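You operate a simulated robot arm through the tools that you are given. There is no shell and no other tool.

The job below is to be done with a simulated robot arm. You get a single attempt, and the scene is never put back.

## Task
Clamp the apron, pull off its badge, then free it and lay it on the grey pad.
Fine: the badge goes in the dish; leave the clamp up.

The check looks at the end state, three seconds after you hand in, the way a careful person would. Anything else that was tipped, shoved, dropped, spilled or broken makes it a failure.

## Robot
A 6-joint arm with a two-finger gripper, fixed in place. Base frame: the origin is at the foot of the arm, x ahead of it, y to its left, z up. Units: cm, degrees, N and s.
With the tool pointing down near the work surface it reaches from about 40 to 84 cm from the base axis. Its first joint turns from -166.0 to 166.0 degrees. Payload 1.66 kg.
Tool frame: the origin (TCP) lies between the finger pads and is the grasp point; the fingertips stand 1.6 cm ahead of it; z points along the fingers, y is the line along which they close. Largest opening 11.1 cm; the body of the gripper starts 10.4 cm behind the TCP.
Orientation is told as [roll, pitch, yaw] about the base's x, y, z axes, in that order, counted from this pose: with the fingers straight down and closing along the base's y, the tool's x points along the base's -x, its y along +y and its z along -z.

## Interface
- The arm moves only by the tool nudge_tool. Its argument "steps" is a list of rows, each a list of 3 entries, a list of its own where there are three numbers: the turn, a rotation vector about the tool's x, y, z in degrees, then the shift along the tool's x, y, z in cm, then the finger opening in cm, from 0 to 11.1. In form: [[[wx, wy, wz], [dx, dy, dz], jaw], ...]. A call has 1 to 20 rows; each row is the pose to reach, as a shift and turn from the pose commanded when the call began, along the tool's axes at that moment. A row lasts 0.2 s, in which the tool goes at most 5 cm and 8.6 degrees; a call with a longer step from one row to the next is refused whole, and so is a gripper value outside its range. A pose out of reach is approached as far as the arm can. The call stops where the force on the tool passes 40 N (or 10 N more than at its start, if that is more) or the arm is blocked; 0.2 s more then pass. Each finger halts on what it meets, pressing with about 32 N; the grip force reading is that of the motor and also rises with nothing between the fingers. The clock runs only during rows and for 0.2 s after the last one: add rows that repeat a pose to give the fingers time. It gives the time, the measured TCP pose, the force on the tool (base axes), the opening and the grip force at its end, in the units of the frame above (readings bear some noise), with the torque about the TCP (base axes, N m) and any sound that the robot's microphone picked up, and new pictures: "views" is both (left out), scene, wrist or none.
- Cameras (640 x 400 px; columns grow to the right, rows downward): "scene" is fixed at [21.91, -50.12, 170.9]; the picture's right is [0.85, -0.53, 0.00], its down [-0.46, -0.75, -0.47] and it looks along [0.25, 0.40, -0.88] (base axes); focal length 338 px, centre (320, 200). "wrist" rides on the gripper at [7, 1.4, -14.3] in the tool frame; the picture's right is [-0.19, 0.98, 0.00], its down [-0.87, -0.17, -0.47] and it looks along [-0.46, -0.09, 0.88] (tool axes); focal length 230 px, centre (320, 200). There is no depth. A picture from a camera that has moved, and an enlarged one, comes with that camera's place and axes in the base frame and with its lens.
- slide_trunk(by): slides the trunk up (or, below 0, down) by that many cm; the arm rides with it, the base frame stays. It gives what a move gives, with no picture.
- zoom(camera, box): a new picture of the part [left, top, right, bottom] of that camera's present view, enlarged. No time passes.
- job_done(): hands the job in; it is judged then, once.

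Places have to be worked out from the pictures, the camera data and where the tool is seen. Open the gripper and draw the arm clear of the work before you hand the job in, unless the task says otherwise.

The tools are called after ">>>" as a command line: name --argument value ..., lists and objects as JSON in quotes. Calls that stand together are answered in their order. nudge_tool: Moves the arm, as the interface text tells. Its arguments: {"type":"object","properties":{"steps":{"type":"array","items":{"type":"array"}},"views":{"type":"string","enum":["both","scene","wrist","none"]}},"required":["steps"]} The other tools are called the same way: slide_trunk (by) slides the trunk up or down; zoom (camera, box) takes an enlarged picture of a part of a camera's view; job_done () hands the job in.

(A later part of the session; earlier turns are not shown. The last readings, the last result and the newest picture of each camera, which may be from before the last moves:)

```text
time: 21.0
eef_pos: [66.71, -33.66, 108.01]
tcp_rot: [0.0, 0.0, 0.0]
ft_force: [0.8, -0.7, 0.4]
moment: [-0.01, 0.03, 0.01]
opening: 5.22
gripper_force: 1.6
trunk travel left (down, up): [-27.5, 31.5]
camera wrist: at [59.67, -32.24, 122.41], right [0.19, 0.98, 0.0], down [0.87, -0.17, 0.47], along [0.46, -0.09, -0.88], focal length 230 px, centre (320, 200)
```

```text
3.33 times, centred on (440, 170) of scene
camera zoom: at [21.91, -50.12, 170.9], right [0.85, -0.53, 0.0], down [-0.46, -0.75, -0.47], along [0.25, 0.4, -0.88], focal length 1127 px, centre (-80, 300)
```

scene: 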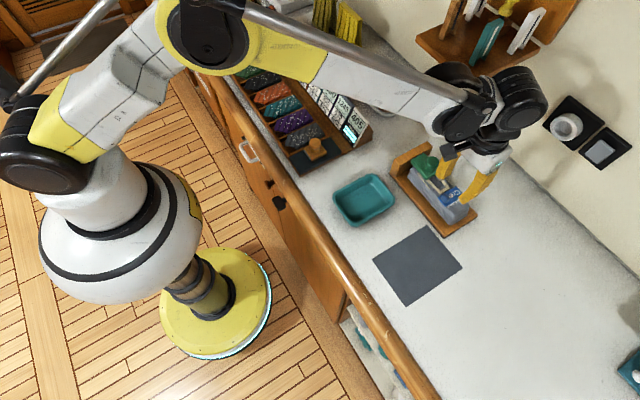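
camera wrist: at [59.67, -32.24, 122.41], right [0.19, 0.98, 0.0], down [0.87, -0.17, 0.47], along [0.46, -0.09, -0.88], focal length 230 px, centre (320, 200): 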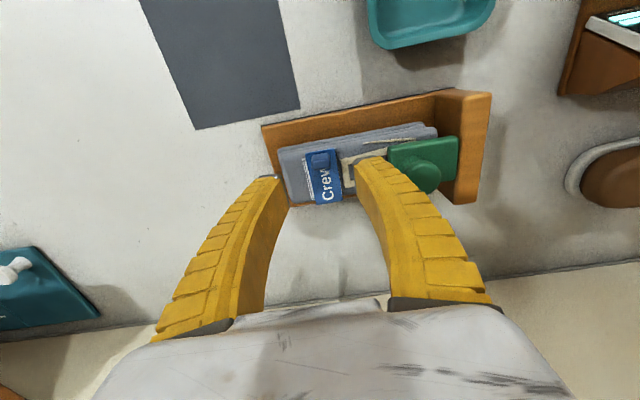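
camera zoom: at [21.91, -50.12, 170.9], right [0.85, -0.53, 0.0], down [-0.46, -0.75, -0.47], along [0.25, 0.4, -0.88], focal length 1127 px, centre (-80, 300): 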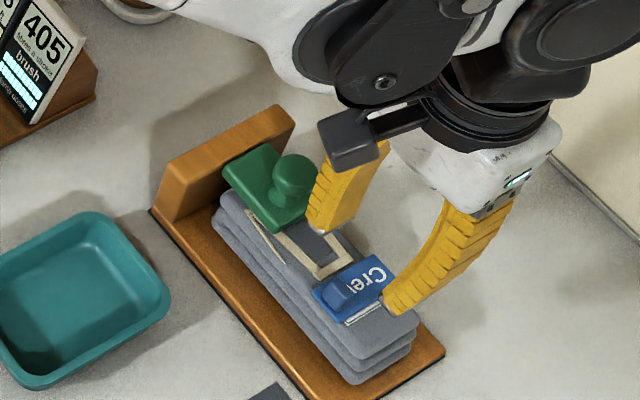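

The tab sits right under the tool at about (66.7, −33.5), with its top near z≈101.3 and about 1.7 cm wide in y. I'll lower with the fingers open 4 cm so the tips reach z≈101.2, then look.

>>> nudge_tool --steps '[[[0, 0, 0], [0, 0.1, 2], 4], [[0, 0, 0], [0, 0.1, 4], 4], [[0, 0, 0], [0, 0.1, 4.8], 4], [[0, 0, 0], [0, 0.1, 5.2], 4], [[0, 0, 0], [0, 0.1, 5.2], 4]]'

>>> zoom --camera "wrist" --box '[230, 120, 410, 240]'

>>> zoom --camera "scene" --box '[410, 150, 490, 230]'

```text
time: 22.2
eef_pos: [66.77, -33.58, 102.89]
tcp_rot: [0.0, 0.0, 0.1]
ft_force: [0.9, 0.3, 0.0]
moment: [0.0, 0.01, -0.02]
opening: 4.25
gripper_force: 1.7
trunk travel left (down, up): [-27.5, 31.5]
camera wrist: at [59.74, -32.2, 117.24], right [0.19, 0.98, 0.0], down [0.87, -0.17, 0.47], along [0.47, -0.09, -0.88], focal length 230 px, centre (320, 200)
```

scene: 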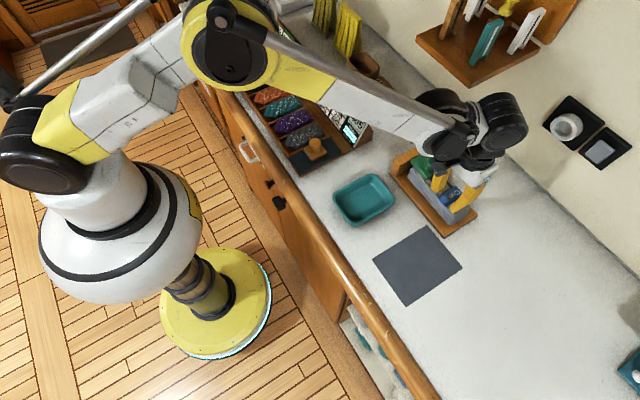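
wrist: 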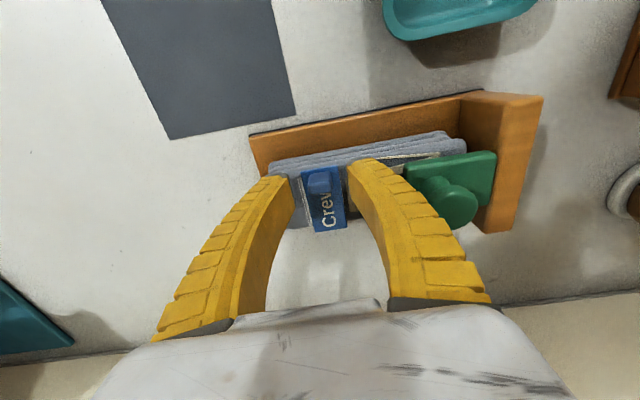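

```text
3.33 times, centred on (320, 180) of wrist
camera zoom: at [59.74, -32.2, 117.24], right [0.19, 0.98, 0.0], down [0.87, -0.17, 0.47], along [0.47, -0.09, -0.88], focal length 767 px, centre (320, 267)
```

zoom: 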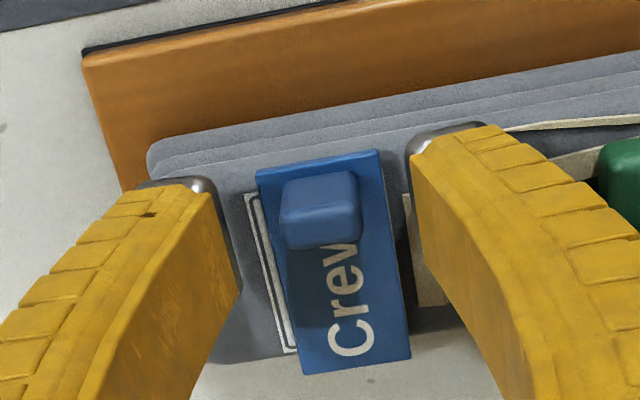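

```text
5.00 times, centred on (450, 190) of scene
camera zoom: at [21.91, -50.12, 170.9], right [0.85, -0.53, 0.0], down [-0.46, -0.75, -0.47], along [0.25, 0.4, -0.88], focal length 1691 px, centre (-330, 250)
```

zoom: 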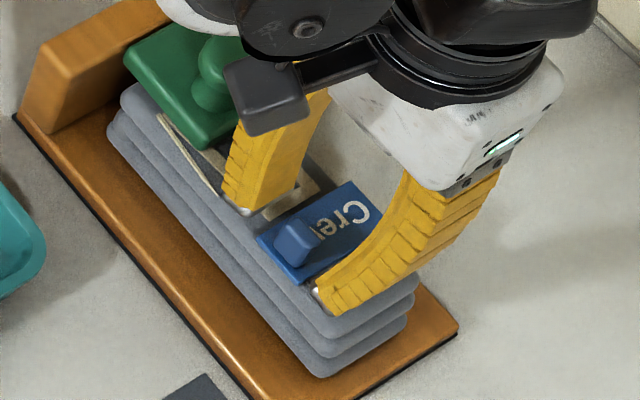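

The tab is centred between the fingers. I'll lower another 0.6 cm (tips ≈100.7) and close on the tab.

>>> nudge_tool --steps '[[[0, 0, 0], [0, 0, 0.3], 4], [[0, 0, 0], [0, 0, 0.6], 4], [[0, 0, 0], [0, 0, 0.6], 3], [[0, 0, 0], [0, 0, 0.6], 1], [[0, 0, 0], [0, 0, 0.6], 1], [[0, 0, 0], [0, 0, 0.6], 1]]'

>>> zoom --camera "wrist" --box '[230, 120, 410, 240]'

```text
time: 23.6
eef_pos: [66.8, -33.53, 102.25]
tcp_rot: [0.0, 0.0, 0.2]
ft_force: [2.3, -1.1, 0.9]
moment: [-0.04, -0.14, -0.08]
opening: 0.97
gripper_force: 0.5
trunk travel left (down, up): [-27.5, 31.5]
camera wrist: at [59.76, -32.21, 116.63], right [0.19, 0.98, 0.0], down [0.87, -0.17, 0.47], along [0.47, -0.09, -0.88], focal length 230 px, centre (320, 200)
```

scene: 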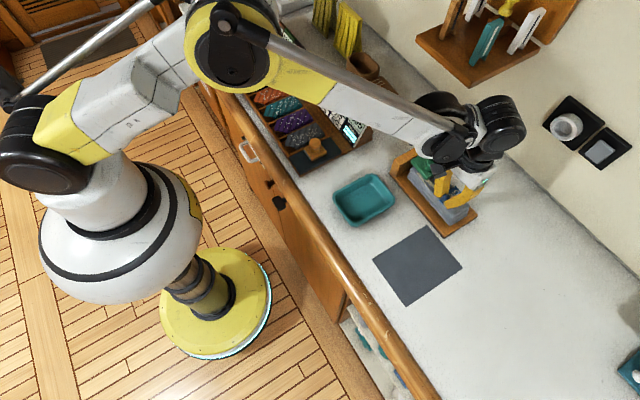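
wrist: 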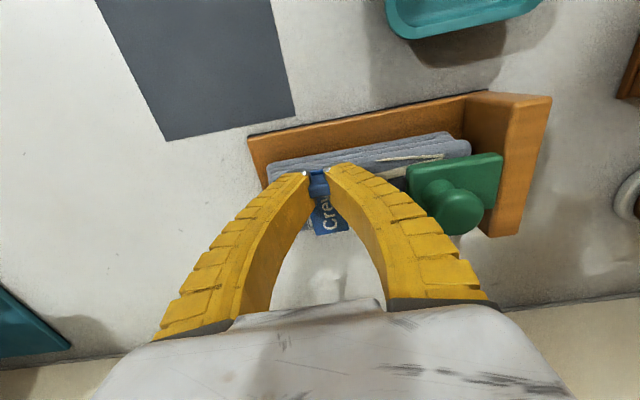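

```text
3.33 times, centred on (320, 180) of wrist
camera zoom: at [59.76, -32.21, 116.63], right [0.19, 0.98, 0.0], down [0.87, -0.17, 0.47], along [0.47, -0.09, -0.88], focal length 767 px, centre (320, 267)
```

zoom: 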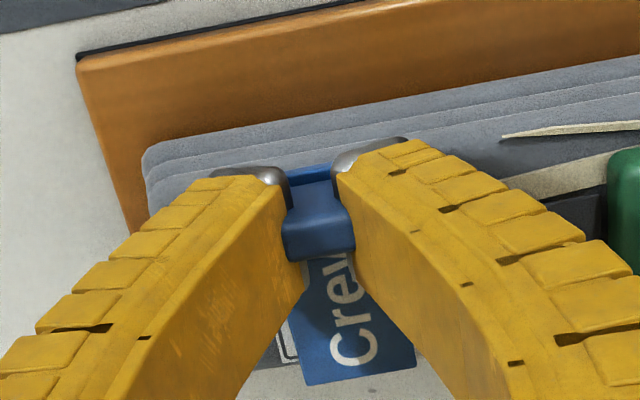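

The commanded 1.0 cm was reached without much grip force, so the tab is narrower where the tips are. I'll close fully to grip it.

>>> nudge_tool --steps '[[[0, 0, 0], [0, 0, 0], 0], [[0, 0, 0], [0, 0, 0], 0], [[0, 0, 0], [0, 0, 0], 0]]'

>>> zoom --camera "wrist" --box '[260, 130, 380, 210]'

>>> zoom --camera "scene" --box '[410, 150, 490, 230]'

```text
time: 24.4
eef_pos: [66.66, -33.51, 102.27]
tcp_rot: [0.0, -0.1, 0.1]
ft_force: [1.1, -1.4, -1.4]
moment: [-0.01, -0.01, -0.12]
opening: 0.61
gripper_force: 31.9
trunk travel left (down, up): [-27.5, 31.5]
camera wrist: at [59.76, -32.23, 116.62], right [0.19, 0.98, 0.0], down [0.87, -0.17, 0.47], along [0.47, -0.09, -0.88], focal length 230 px, centre (320, 200)
```

scene: 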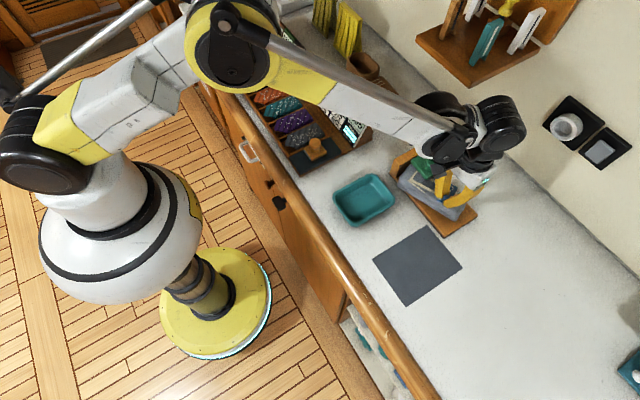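
wrist: 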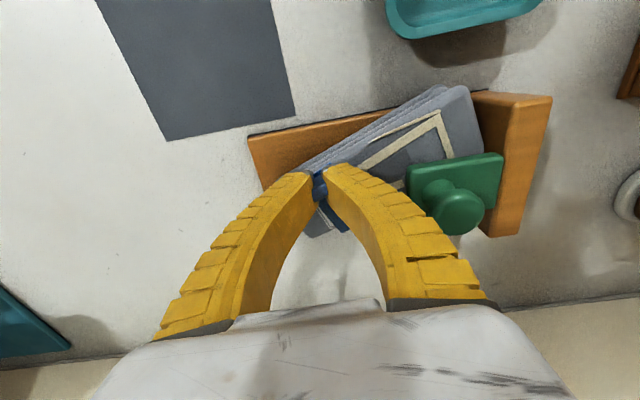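

```text
5.00 times, centred on (320, 170) of wrist
camera zoom: at [59.76, -32.23, 116.62], right [0.19, 0.98, 0.0], down [0.87, -0.17, 0.47], along [0.47, -0.09, -0.88], focal length 1150 px, centre (320, 350)
```

zoom: 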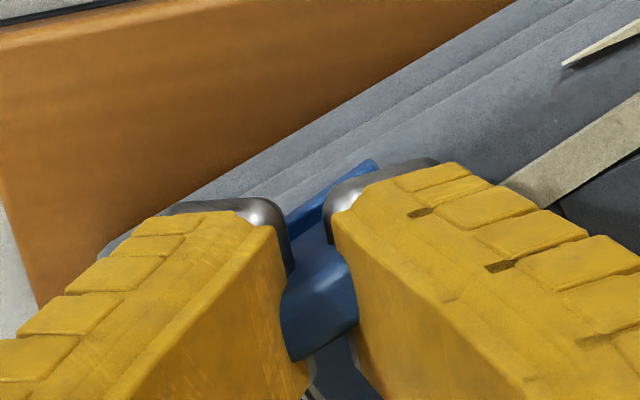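

```text
5.00 times, centred on (450, 190) of scene
camera zoom: at [21.91, -50.12, 170.9], right [0.85, -0.53, 0.0], down [-0.46, -0.75, -0.47], along [0.25, 0.4, -0.88], focal length 1691 px, centre (-330, 250)
```

zoom: 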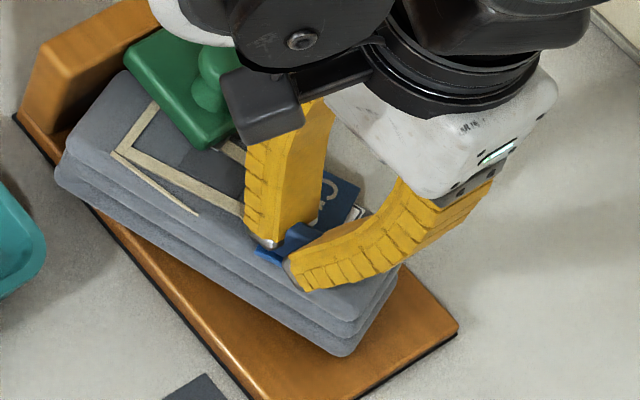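

Gripping twisted the badge and the apron rotated about 25° under the clamp. The grip holds at 0.61 cm with 32 N. I'll look closer before pulling.

>>> zoom --camera "scene" --box '[430, 170, 480, 210]'

>>> zoom --camera "wrist" --box '[290, 150, 350, 210]'

```text
10.00 times, centred on (455, 190) of scene
camera zoom: at [21.91, -50.12, 170.9], right [0.85, -0.53, 0.0], down [-0.46, -0.75, -0.47], along [0.25, 0.4, -0.88], focal length 3382 px, centre (-1030, 300)
```

zoom: 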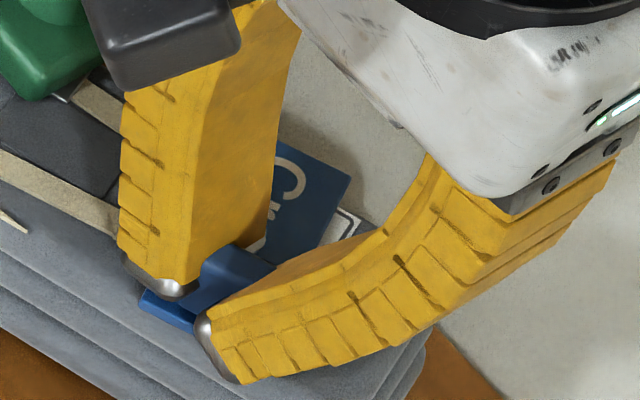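

```text
6.67 times, centred on (320, 180) of wrist
camera zoom: at [59.76, -32.23, 116.62], right [0.19, 0.98, 0.0], down [0.87, -0.17, 0.47], along [0.47, -0.09, -0.88], focal length 1534 px, centre (320, 333)
```

zoom: 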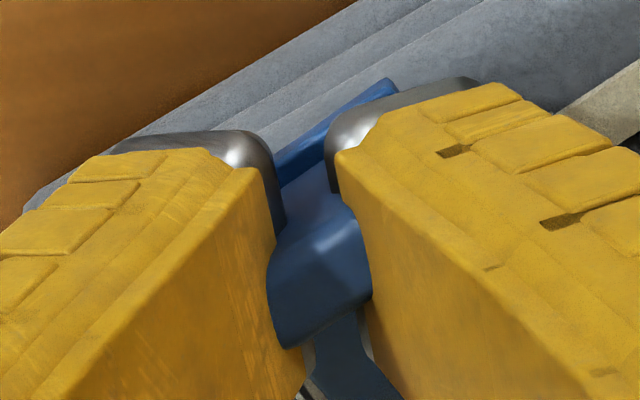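

The tab does look captured between the pads. I'll pull up slowly and watch the force and whether the badge comes off.

>>> nudge_tool --steps '[[[0, 0, 0], [0, 0, -0.15], 0], [[0, 0, 0], [0, 0, -0.3], 0], [[0, 0, 0], [0, 0, -0.45], 0], [[0, 0, 0], [0, 0, -0.6], 0]]'

>>> zoom --camera "scene" --box '[400, 140, 490, 220]'

>>> zoom --camera "wrist" --box '[260, 130, 380, 210]'

```text
time: 25.4
eef_pos: [66.72, -33.67, 102.86]
tcp_rot: [0.0, -0.1, 0.0]
ft_force: [0.5, -2.5, -2.1]
moment: [-0.08, -0.01, -0.17]
opening: 0.57
gripper_force: 31.5
trunk travel left (down, up): [-27.5, 31.5]
camera wrist: at [59.81, -32.21, 117.2], right [0.19, 0.98, 0.0], down [0.87, -0.17, 0.47], along [0.47, -0.09, -0.88], focal length 230 px, centre (320, 200)
```

scene: 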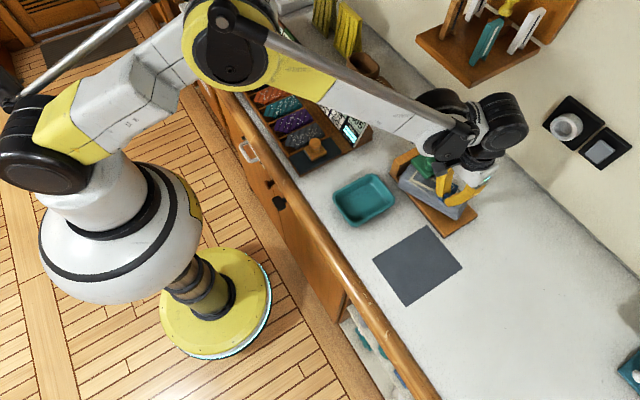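
wrist: 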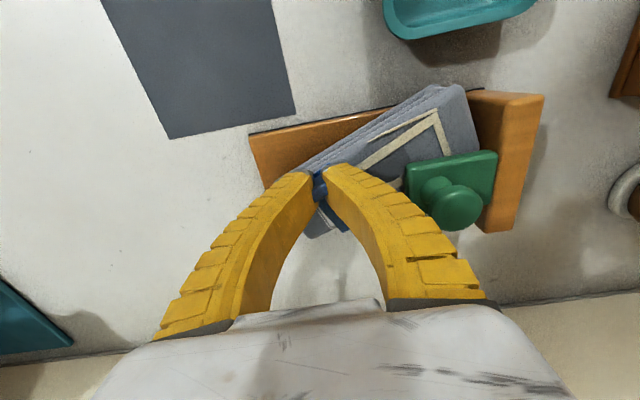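

```text
5.00 times, centred on (445, 180) of scene
camera zoom: at [21.91, -50.12, 170.9], right [0.85, -0.53, 0.0], down [-0.46, -0.75, -0.47], along [0.25, 0.4, -0.88], focal length 1691 px, centre (-305, 300)
```

zoom: 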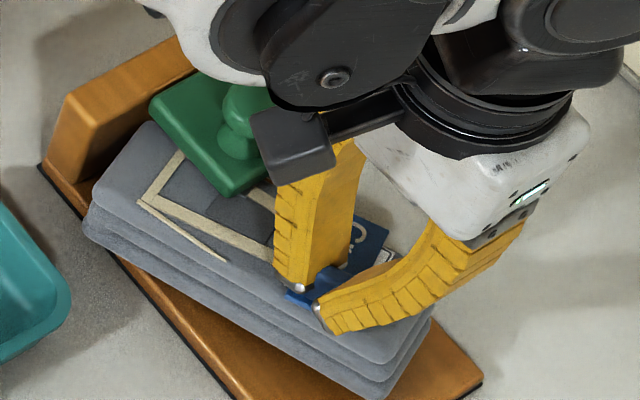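

```text
5.00 times, centred on (320, 170) of wrist
camera zoom: at [59.81, -32.21, 117.2], right [0.19, 0.98, 0.0], down [0.87, -0.17, 0.47], along [0.47, -0.09, -0.88], focal length 1150 px, centre (320, 350)
```

zoom: 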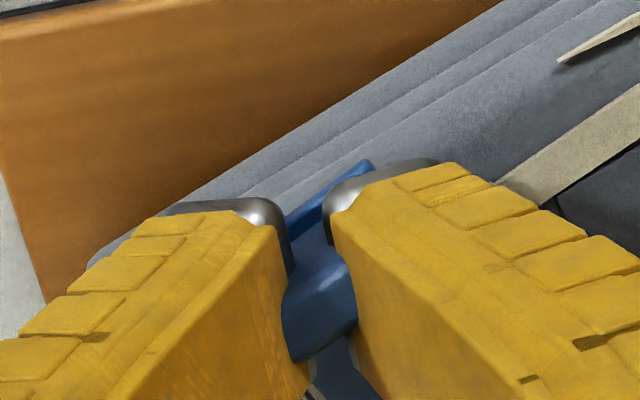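

Only ~2 N so far and the tab moves with the fingers. I'll pull another centimetre in small steps to see what separates.

>>> nudge_tool --steps '[[[0, 0, 0], [0, 0, -0.2], 0], [[0, 0, 0], [0, 0, -0.4], 0], [[0, 0, 0], [0, 0, -0.6], 0], [[0, 0, 0], [0, 0, -0.8], 0], [[0, 0, 0], [0, 0, -1.0], 0]]'

>>> zoom --camera "scene" --box '[400, 140, 490, 220]'

>>> zoom --camera "wrist" --box '[260, 130, 380, 210]'

```text
time: 26.6
eef_pos: [66.74, -33.72, 103.77]
tcp_rot: [0.0, -0.1, 0.1]
ft_force: [0.1, -0.3, 0.0]
moment: [0.0, -0.01, 0.01]
opening: 0.6
gripper_force: 31.9
trunk travel left (down, up): [-27.5, 31.5]
camera wrist: at [59.74, -32.28, 118.24], right [0.19, 0.98, 0.0], down [0.87, -0.17, 0.47], along [0.47, -0.09, -0.88], focal length 230 px, centre (320, 200)
```

scene: 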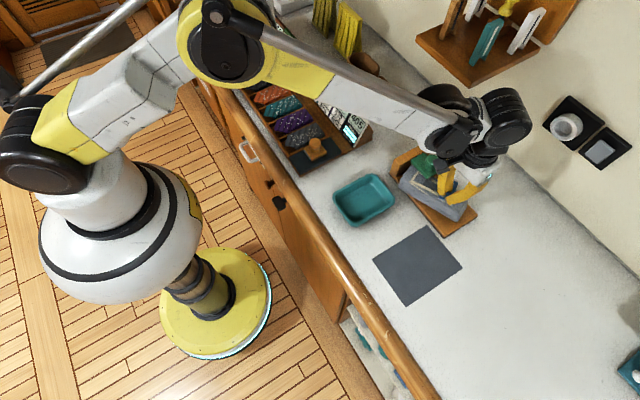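
wrist: 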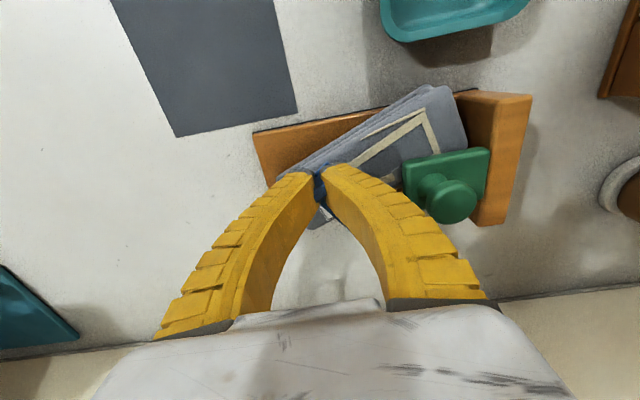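

```text
5.00 times, centred on (445, 180) of scene
camera zoom: at [21.91, -50.12, 170.9], right [0.85, -0.53, 0.0], down [-0.46, -0.75, -0.47], along [0.25, 0.4, -0.88], focal length 1691 px, centre (-305, 300)
```

zoom: 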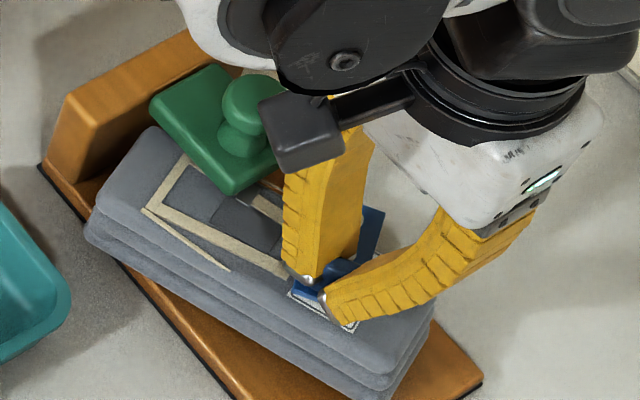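

```text
5.00 times, centred on (320, 170) of wrist
camera zoom: at [59.74, -32.28, 118.24], right [0.19, 0.98, 0.0], down [0.87, -0.17, 0.47], along [0.47, -0.09, -0.88], focal length 1150 px, centre (320, 350)
```

zoom: 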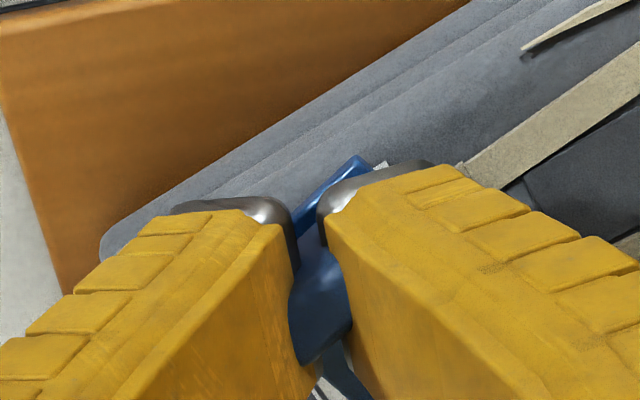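

The badge came free: the white backing patch is visible beneath it, and the force is back to zero. I'll lift it and carry it over the dish, whose centre is near (51.9, −21.9), offsetting the TCP so that the badge's middle is centred.

>>> nudge_tool --steps '[[[0, 0, 0], [0, 0, -1.5], 0], [[0, 0, 0], [0, 0, -3.5], 0], [[0, 0, 0], [0, 0, -6], 0], [[0, 0, 0], [0, 0, -8.2], 0], [[0, 0, 0], [2.5, 1.6, -8.2], 0], [[0, 0, 0], [5.5, 3.5, -8.2], 0], [[0, 0, 0], [8.5, 5.5, -8.2], 0], [[0, 0, 0], [11.5, 7.4, -8.2], 0], [[0, 0, 0], [14.3, 9.2, -8.2], 0], [[0, 0, 0], [16.5, 10.6, -8.2], 0], [[0, 0, 0], [16.5, 10.6, -8.2], 0]]'

>>> zoom --camera "scene" --box '[310, 110, 490, 240]'

>>> zoom --camera "wrist" --box '[220, 80, 420, 220]'

```text
time: 29.0
eef_pos: [50.15, -22.95, 111.95]
tcp_rot: [0.0, -0.1, 0.1]
ft_force: [0.1, 0.1, 0.5]
moment: [-0.03, 0.0, -0.01]
opening: 0.61
gripper_force: 32.7
trunk travel left (down, up): [-27.5, 31.5]
camera wrist: at [43.14, -21.66, 126.36], right [0.19, 0.98, 0.0], down [0.87, -0.17, 0.47], along [0.47, -0.09, -0.88], focal length 230 px, centre (320, 200)
```

scene: 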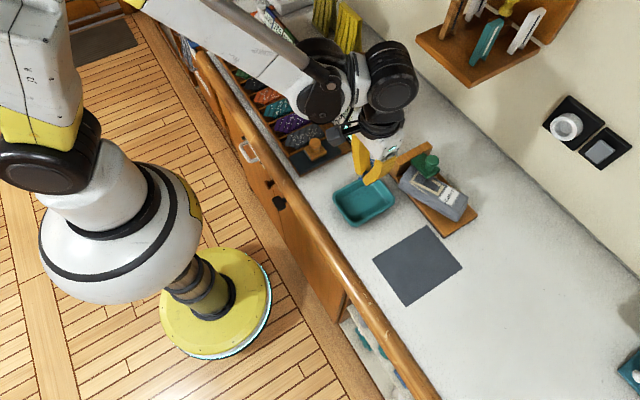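
wrist: 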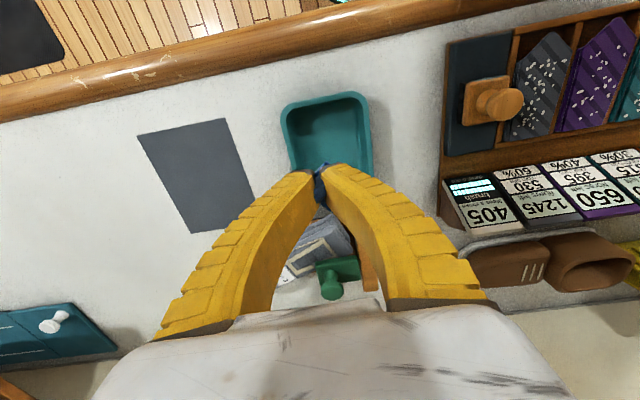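

```text
3.08 times, centred on (400, 175) of scene
camera zoom: at [21.91, -50.12, 170.9], right [0.85, -0.53, 0.0], down [-0.46, -0.75, -0.47], along [0.25, 0.4, -0.88], focal length 1041 px, centre (74, 277)
```

zoom: 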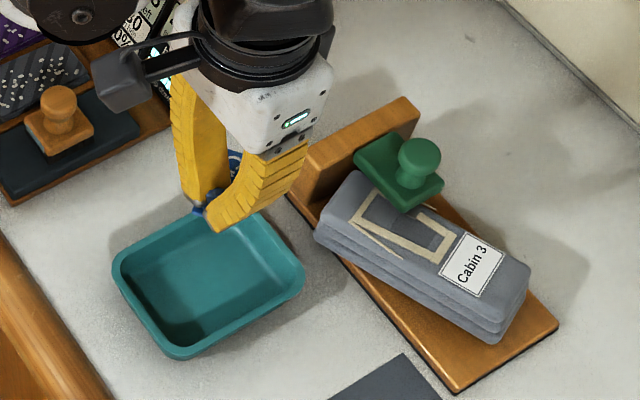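

```text
2.86 times, centred on (320, 150) of wrist
camera zoom: at [43.14, -21.66, 126.36], right [0.19, 0.98, 0.0], down [0.87, -0.17, 0.47], along [0.47, -0.09, -0.88], focal length 657 px, centre (320, 343)
```

zoom: 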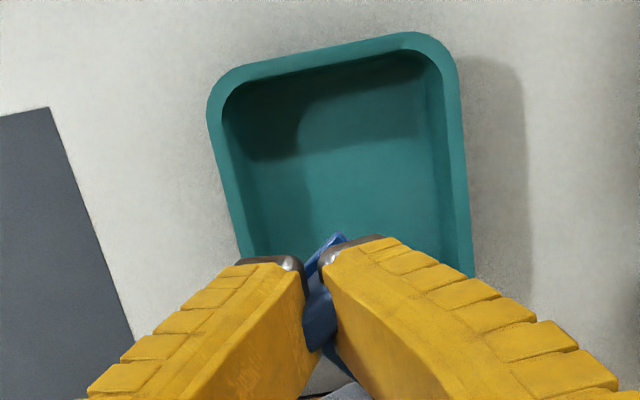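

The badge is held securely, and the uncovered label "Cabin 3" is visible on the apron, which is still clamped. I'll lower into the dish (tips ≈96.3) before releasing.

>>> nudge_tool --steps '[[[0, 0, 0], [0, 0, 3], 0], [[0, 0, 0], [0, 0, 6], 0], [[0, 0, 0], [0, 0, 9], 0], [[0, 0, 0], [0, 0, 11.5], 0], [[0, 0, 0], [0, 0, 13], 0], [[0, 0, 0], [0, 0, 13.9], 0], [[0, 0, 0], [0, 0, 13.9], 0]]'

>>> zoom --camera "scene" --box '[310, 130, 430, 240]'

>>> zoom --camera "wrist" --box '[220, 80, 420, 220]'

```text
time: 30.6
eef_pos: [50.26, -22.98, 98.03]
tcp_rot: [0.0, -0.1, 0.1]
ft_force: [0.8, 0.7, 0.4]
moment: [0.03, 0.04, 0.03]
opening: 0.61
gripper_force: 32.5
trunk travel left (down, up): [-27.5, 31.5]
camera wrist: at [43.22, -21.65, 112.46], right [0.19, 0.98, 0.0], down [0.87, -0.17, 0.47], along [0.47, -0.09, -0.88], focal length 230 px, centre (320, 200)
```

scene: 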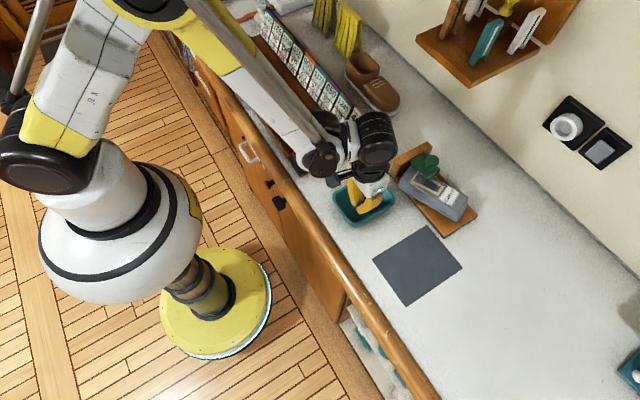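
wrist: 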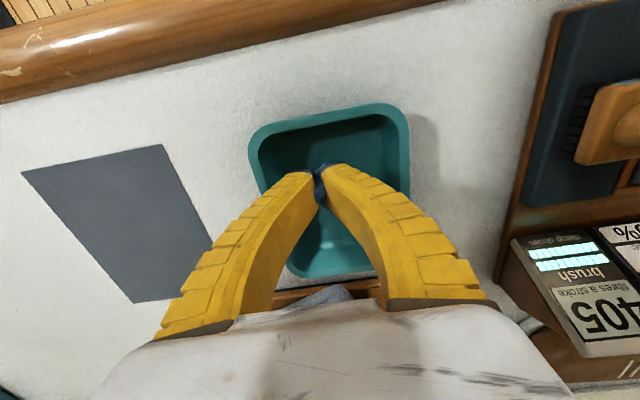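

```text
3.64 times, centred on (370, 185) of scene
camera zoom: at [21.91, -50.12, 170.9], right [0.85, -0.53, 0.0], down [-0.46, -0.75, -0.47], along [0.25, 0.4, -0.88], focal length 1230 px, centre (138, 254)
```

zoom: 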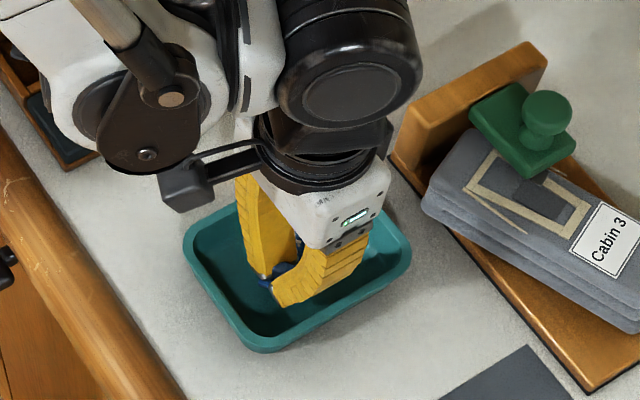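

```text
2.86 times, centred on (320, 150) of wrist
camera zoom: at [43.22, -21.65, 112.46], right [0.19, 0.98, 0.0], down [0.87, -0.17, 0.47], along [0.47, -0.09, -0.88], focal length 657 px, centre (320, 343)
```

zoom: 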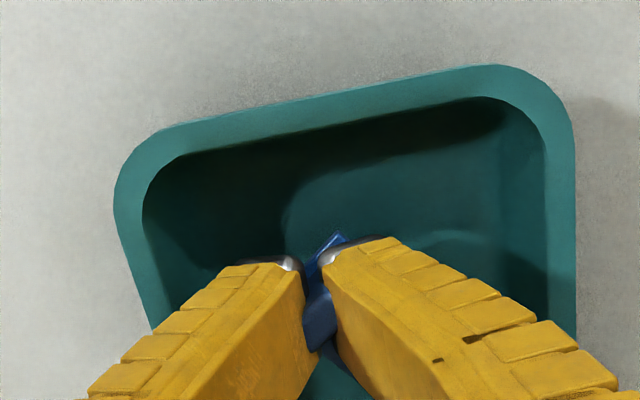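

The badge is well inside the dish walls with no contact. I'll lower 0.6 cm more, open modestly, wait, then lift straight out.

>>> nudge_tool --steps '[[[0, 0, 0], [0, 0, 0.3], 0], [[0, 0, 0], [0, 0, 0.6], 0], [[0, 0, 0], [0, 0, 0.6], 1.2], [[0, 0, 0], [0, 0, 0.6], 2.4], [[0, 0, 0], [0, 0, 0.6], 2.6], [[0, 0, 0], [0, 0, 0.6], 2.6], [[0, 0, 0], [0, 0, -1.5], 2.6], [[0, 0, 0], [0, 0, -4.5], 2.6], [[0, 0, 0], [0, 0, -8], 2.6], [[0, 0, 0], [0, 0, -12], 2.6]]'

>>> zoom --camera "wrist" --box '[220, 60, 420, 220]'

>>> zoom --camera "scene" --box '[310, 110, 490, 240]'

```text
time: 32.8
eef_pos: [50.36, -23.18, 110.25]
tcp_rot: [-0.1, -0.2, 0.1]
ft_force: [0.2, 0.7, -1.3]
moment: [0.0, -0.02, 0.03]
opening: 2.87
gripper_force: 1.8
trunk travel left (down, up): [-27.5, 31.5]
camera wrist: at [43.35, -21.71, 124.63], right [0.19, 0.98, 0.0], down [0.86, -0.17, 0.47], along [0.47, -0.09, -0.88], focal length 230 px, centre (320, 200)
```

scene: 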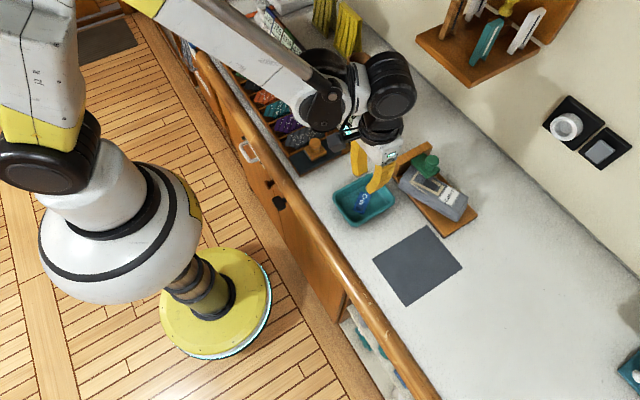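
wrist: 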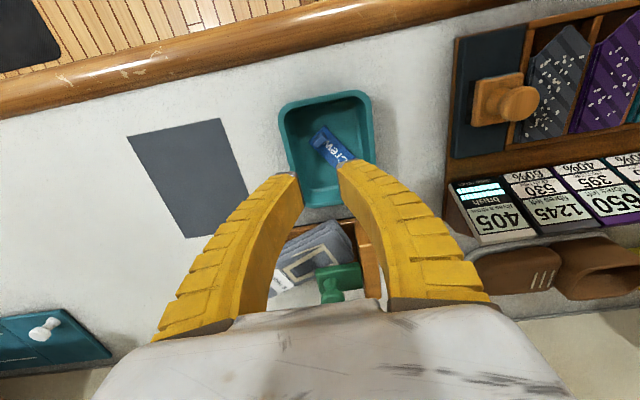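

```text
2.50 times, centred on (320, 140) of wrist
camera zoom: at [43.35, -21.71, 124.63], right [0.19, 0.98, 0.0], down [0.86, -0.17, 0.47], along [0.47, -0.09, -0.88], focal length 575 px, centre (320, 350)
```

zoom: 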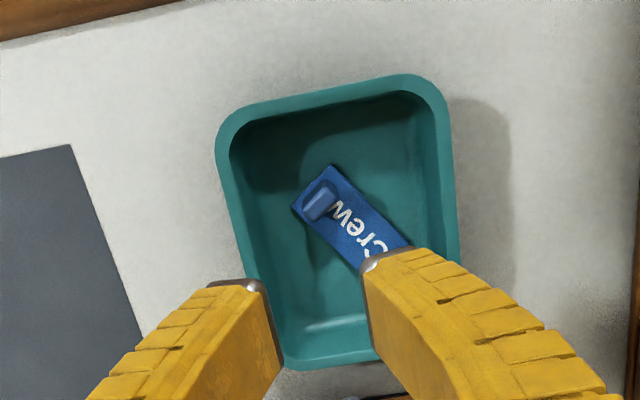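

```text
3.08 times, centred on (400, 175) of scene
camera zoom: at [21.91, -50.12, 170.9], right [0.85, -0.53, 0.0], down [-0.46, -0.75, -0.47], along [0.25, 0.4, -0.88], focal length 1041 px, centre (74, 277)
```

zoom: 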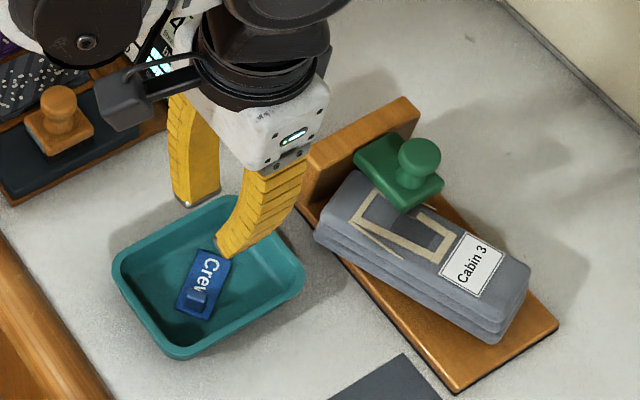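

The badge lies flat in the dish. Next is raising the clamp: I'll tilt the tool again and hover in front of the knob (now near y≈−24.5, top z≈103.9) to locate it accurately.

>>> nudge_tool --steps '[[[0, 0, 0], [-1, 0, -2], 4.2], [[0, -5, 0], [-4, -0.3, -3.8], 4.2], [[0, -10, 0], [-7, -0.6, -3.8], 4.2], [[0, -15, 0], [-10, -0.9, -3.8], 4.2], [[0, -20, 0], [-12, -1.1, -3.8], 4.2], [[0, -20, 0], [-13.6, -1.1, -3.8], 4.2], [[0, -20, 0], [-13.6, -1.1, -3.8], 4.2]]'

>>> zoom --camera "wrist" --box '[230, 90, 410, 210]'

>>> zoom --camera "scene" --box '[380, 110, 490, 220]'

```text
time: 34.4
eef_pos: [63.64, -24.04, 113.95]
tcp_rot: [0.1, -20.0, 0.1]
ft_force: [0.3, -0.2, -0.3]
moment: [0.0, -0.02, -0.04]
opening: 4.43
gripper_force: 1.5
trunk travel left (down, up): [-27.5, 31.5]
camera wrist: at [52.3, -22.63, 125.14], right [0.18, 0.98, 0.07], down [0.65, -0.17, 0.74], along [0.74, -0.09, -0.67], focal length 230 px, centre (320, 200)
```

scene: 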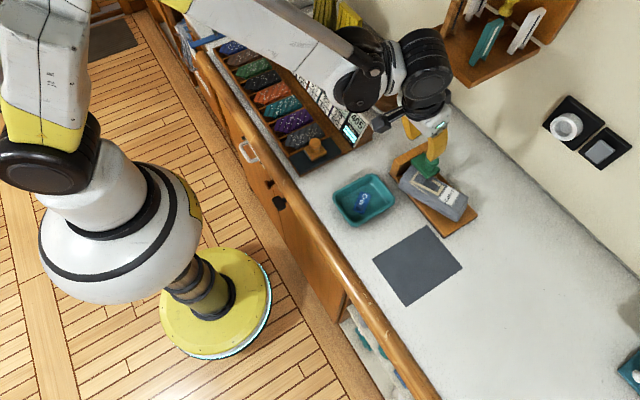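
wrist: 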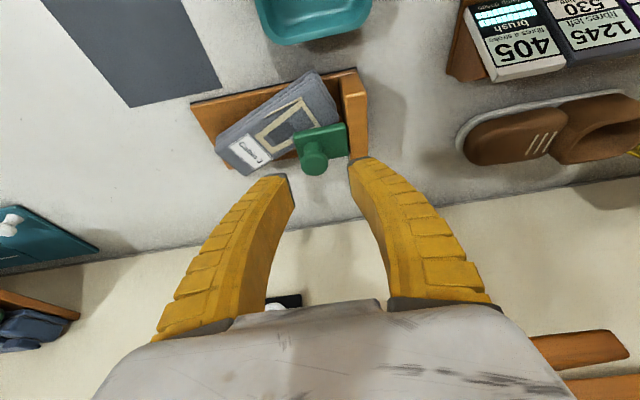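

```text
3.33 times, centred on (320, 150) of wrist
camera zoom: at [52.3, -22.63, 125.14], right [0.18, 0.98, 0.07], down [0.65, -0.17, 0.74], along [0.74, -0.09, -0.67], focal length 767 px, centre (320, 367)
```

zoom: 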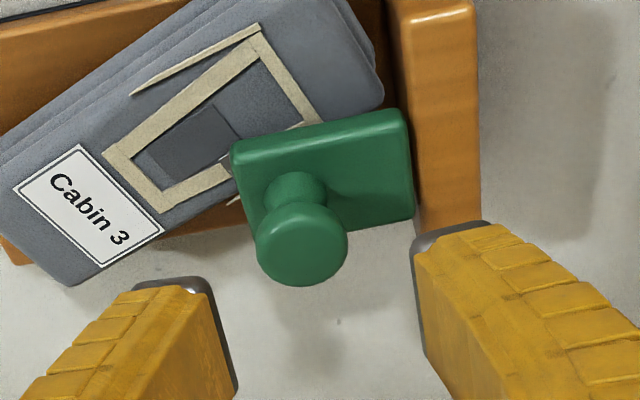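

```text
3.64 times, centred on (435, 165) of scene
camera zoom: at [21.91, -50.12, 170.9], right [0.85, -0.53, 0.0], down [-0.46, -0.75, -0.47], along [0.25, 0.4, -0.88], focal length 1230 px, centre (-98, 327)
```

zoom: 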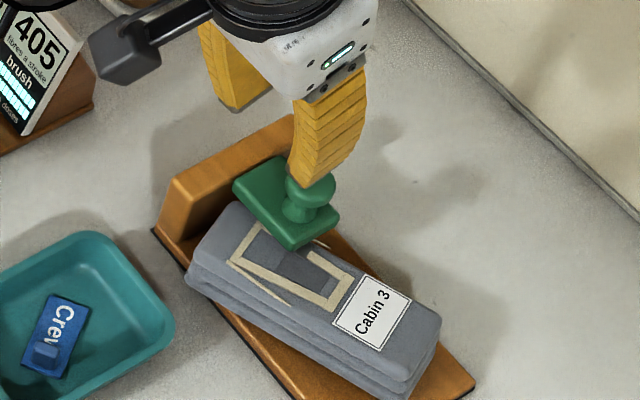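

The knob head centre is at about (69.2, −24.85), radius ≈1.55, with its top at z≈103.9. I'll lower the open fingers so they straddle the head (4.4 cm gap), stopping just above first to verify.

>>> nudge_tool --steps '[[[0, 0, 0], [-2, -0.3, 2.2], 4.2], [[0, 0, 0], [-3.84, -0.66, 4.53], 4.2], [[0, 0, 0], [-3.0, -0.66, 6.8], 4.2], [[0, 0, 0], [-2.16, -0.66, 9.13], 4.2], [[0, 0, 0], [-2.16, -0.66, 9.13], 4.2]]'

>>> zoom --camera "wrist" --box '[230, 110, 410, 230]'

>>> zoom --camera "scene" --box '[390, 120, 480, 210]'

```text
time: 35.6
eef_pos: [68.78, -24.74, 106.2]
tcp_rot: [-0.1, -20.2, 0.1]
ft_force: [-0.5, 0.1, -0.6]
moment: [-0.03, 0.03, 0.0]
opening: 4.46
gripper_force: 1.7
trunk travel left (down, up): [-27.5, 31.5]
camera wrist: at [57.38, -23.33, 117.28], right [0.18, 0.98, 0.07], down [0.65, -0.17, 0.74], along [0.74, -0.09, -0.67], focal length 230 px, centre (320, 200)
```

scene: 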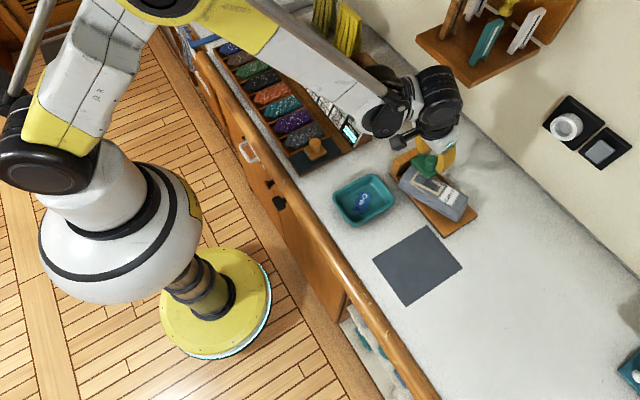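
wrist: 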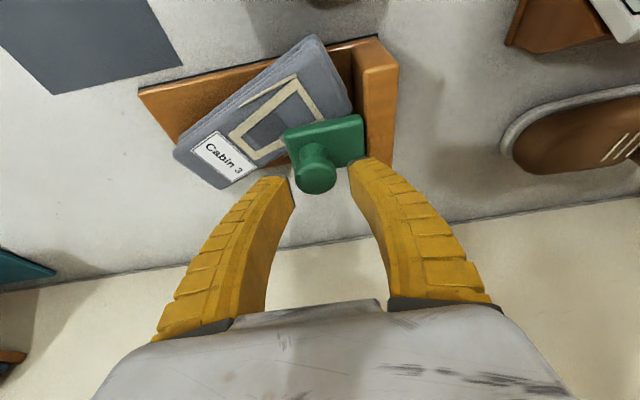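

```text
3.33 times, centred on (320, 170) of wrist
camera zoom: at [57.38, -23.33, 117.28], right [0.18, 0.98, 0.07], down [0.65, -0.17, 0.74], along [0.74, -0.09, -0.67], focal length 767 px, centre (320, 300)
```

zoom: 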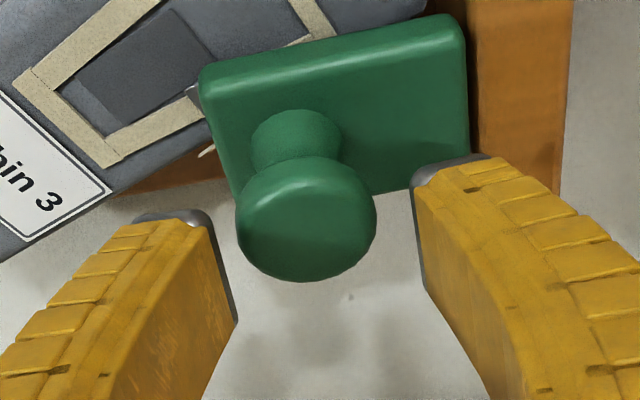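

```text
4.44 times, centred on (435, 165) of scene
camera zoom: at [21.91, -50.12, 170.9], right [0.85, -0.53, 0.0], down [-0.46, -0.75, -0.47], along [0.25, 0.4, -0.88], focal length 1503 px, centre (-191, 356)
```

zoom: 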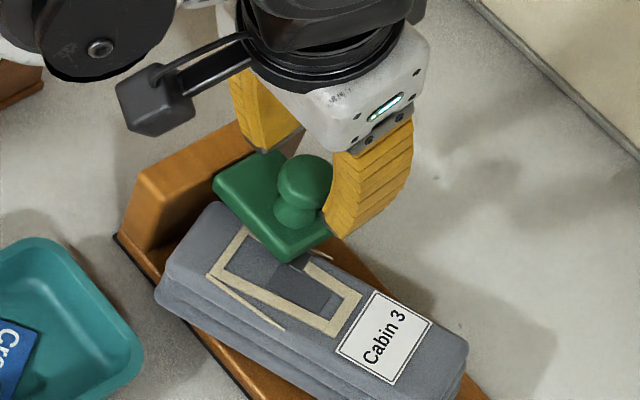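

The fingers straddle the knob with clearance on both sides. I'll lower to tip z≈102.2, then sweep the −y finger toward +y and up along the lever's arc for the first half of the raise.

>>> nudge_tool --steps '[[[0, 0, 0], [0.44, 0, 1.22], 4.2], [[0, 0, 0], [0.85, 0, 2.35], 4.2], [[0, 0, 0], [0.85, 0.4, 2.35], 4.2], [[0, 0, 0], [0.75, 0.9, 2.05], 4.2], [[0, 0, 0], [0.62, 1.5, 1.7], 4.2], [[0, 0, 0], [0.45, 2.1, 1.25], 4.2], [[0, 0, 0], [0.3, 2.7, 0.8], 4.2], [[0, 0, 0], [0.15, 3.3, 0.4], 4.2], [[0, 0, 0], [0, 4.0, 0], 4.2]]'

>>> zoom --camera "wrist" --box '[230, 110, 410, 230]'

>>> zoom --camera "scene" --box '[390, 110, 480, 200]'

```text
time: 37.6
eef_pos: [68.75, -21.05, 106.24]
tcp_rot: [0.1, -20.2, 0.2]
ft_force: [-2.2, -18.3, 11.9]
moment: [-0.62, 0.0, 0.0]
opening: 5.6
gripper_force: 11.4
trunk travel left (down, up): [-27.5, 31.5]
camera wrist: at [57.38, -19.61, 117.36], right [0.18, 0.98, 0.07], down [0.65, -0.17, 0.74], along [0.74, -0.09, -0.67], focal length 230 px, centre (320, 200)
```

scene: 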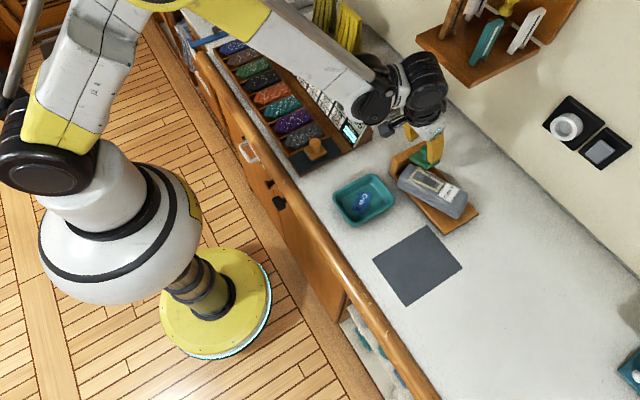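
wrist: 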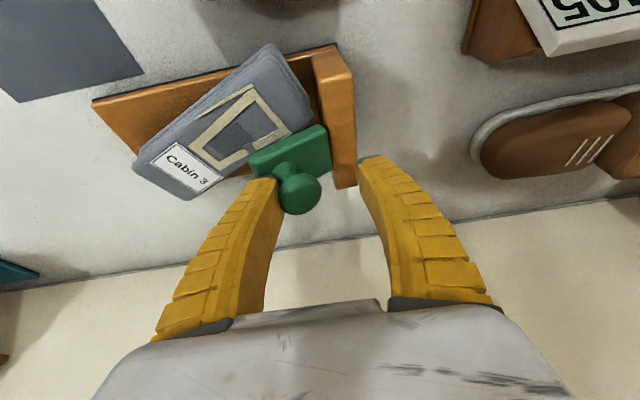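

```text
3.33 times, centred on (320, 170) of wrist
camera zoom: at [57.38, -19.61, 117.36], right [0.18, 0.98, 0.07], down [0.65, -0.17, 0.74], along [0.74, -0.09, -0.67], focal length 767 px, centre (320, 300)
```

zoom: 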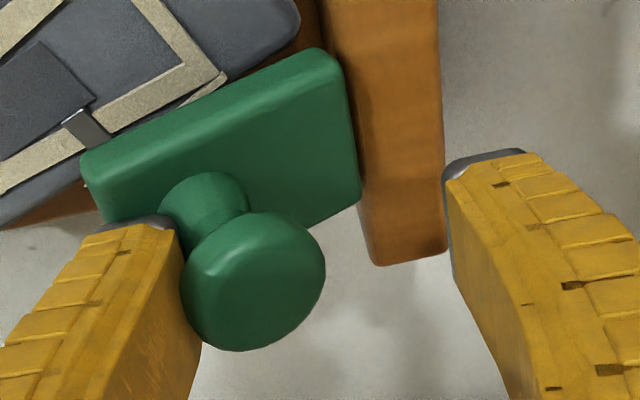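

```text
4.44 times, centred on (435, 155) of scene
camera zoom: at [21.91, -50.12, 170.9], right [0.85, -0.53, 0.0], down [-0.46, -0.75, -0.47], along [0.25, 0.4, -0.88], focal length 1503 px, centre (-191, 400)
```

zoom: 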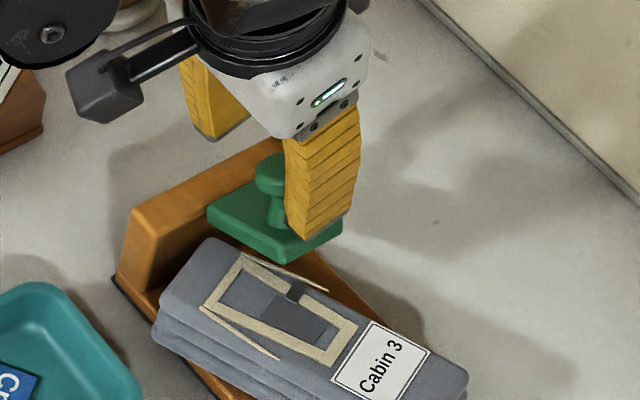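

The lever has lifted about 25°, but the fingertip is also resting on the rising paddle (12 N up), which spreads the fingers. I'll raise a bit to relieve that, then carry on along the arc.

>>> nudge_tool --steps '[[[0, 0, 0], [-0.14, 0, -0.38], 4.2], [[0, 0, 0], [-0.27, 0.2, -0.75], 4.2], [[0, 0, 0], [-0.38, 0.6, -1.03], 4.2], [[0, 0, 0], [-0.41, 1.0, -1.13], 4.2], [[0, 0, 0], [-0.44, 1.5, -1.22], 4.2]]'

>>> zoom --camera "wrist" --box '[230, 110, 410, 230]'

>>> zoom --camera "scene" --box '[390, 110, 480, 200]'

```text
time: 38.8
eef_pos: [68.91, -19.59, 107.71]
tcp_rot: [0.0, -20.3, 0.1]
ft_force: [2.5, -16.7, 23.4]
moment: [-1.1, -0.02, 0.3]
opening: 5.54
gripper_force: 10.4
trunk travel left (down, up): [-27.5, 31.5]
camera wrist: at [57.38, -18.13, 118.72], right [0.18, 0.98, 0.07], down [0.65, -0.17, 0.74], along [0.74, -0.09, -0.67], focal length 230 px, centre (320, 200)
```

scene: 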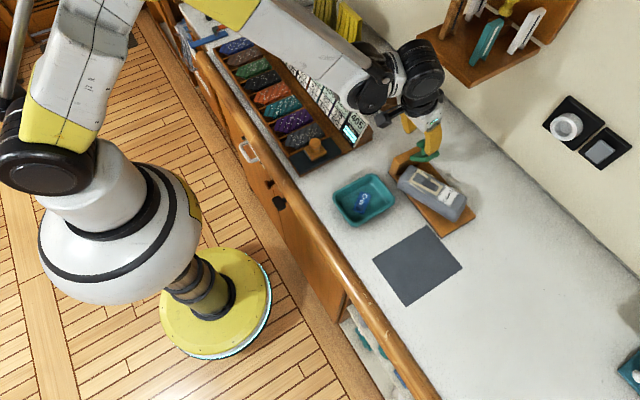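
wrist: 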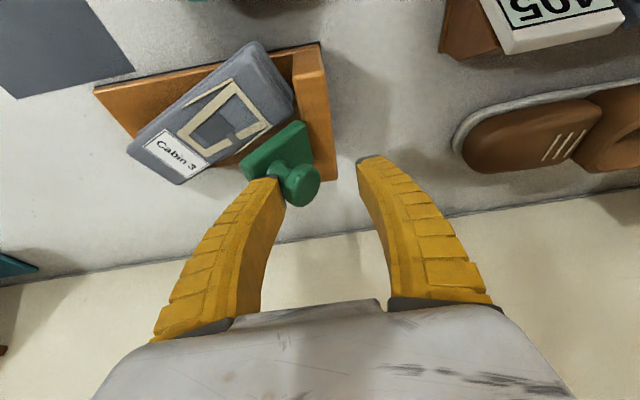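

```text
3.33 times, centred on (320, 170) of wrist
camera zoom: at [57.38, -18.13, 118.72], right [0.18, 0.98, 0.07], down [0.65, -0.17, 0.74], along [0.74, -0.09, -0.67], focal length 767 px, centre (320, 300)
```

zoom: 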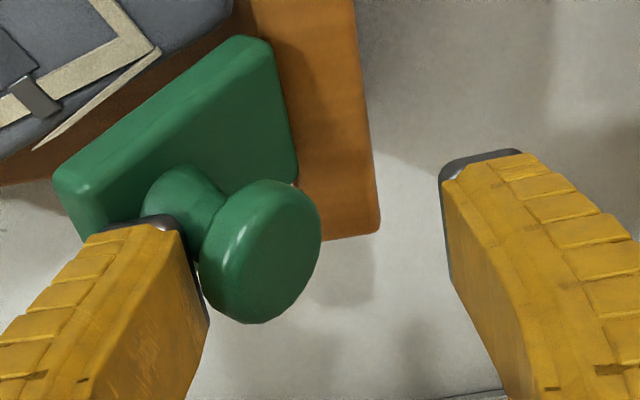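

```text
4.44 times, centred on (435, 155) of scene
camera zoom: at [21.91, -50.12, 170.9], right [0.85, -0.53, 0.0], down [-0.46, -0.75, -0.47], along [0.25, 0.4, -0.88], focal length 1503 px, centre (-191, 400)
```

zoom: 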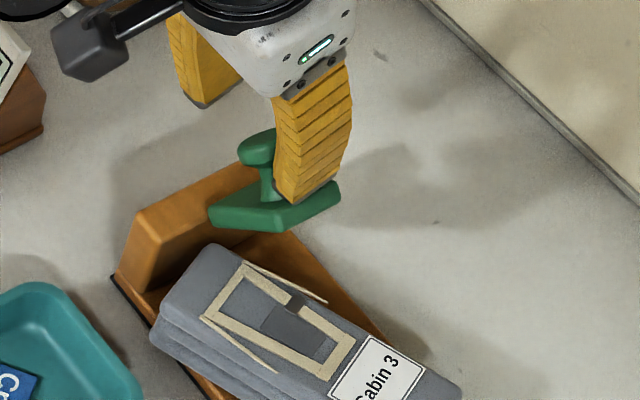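

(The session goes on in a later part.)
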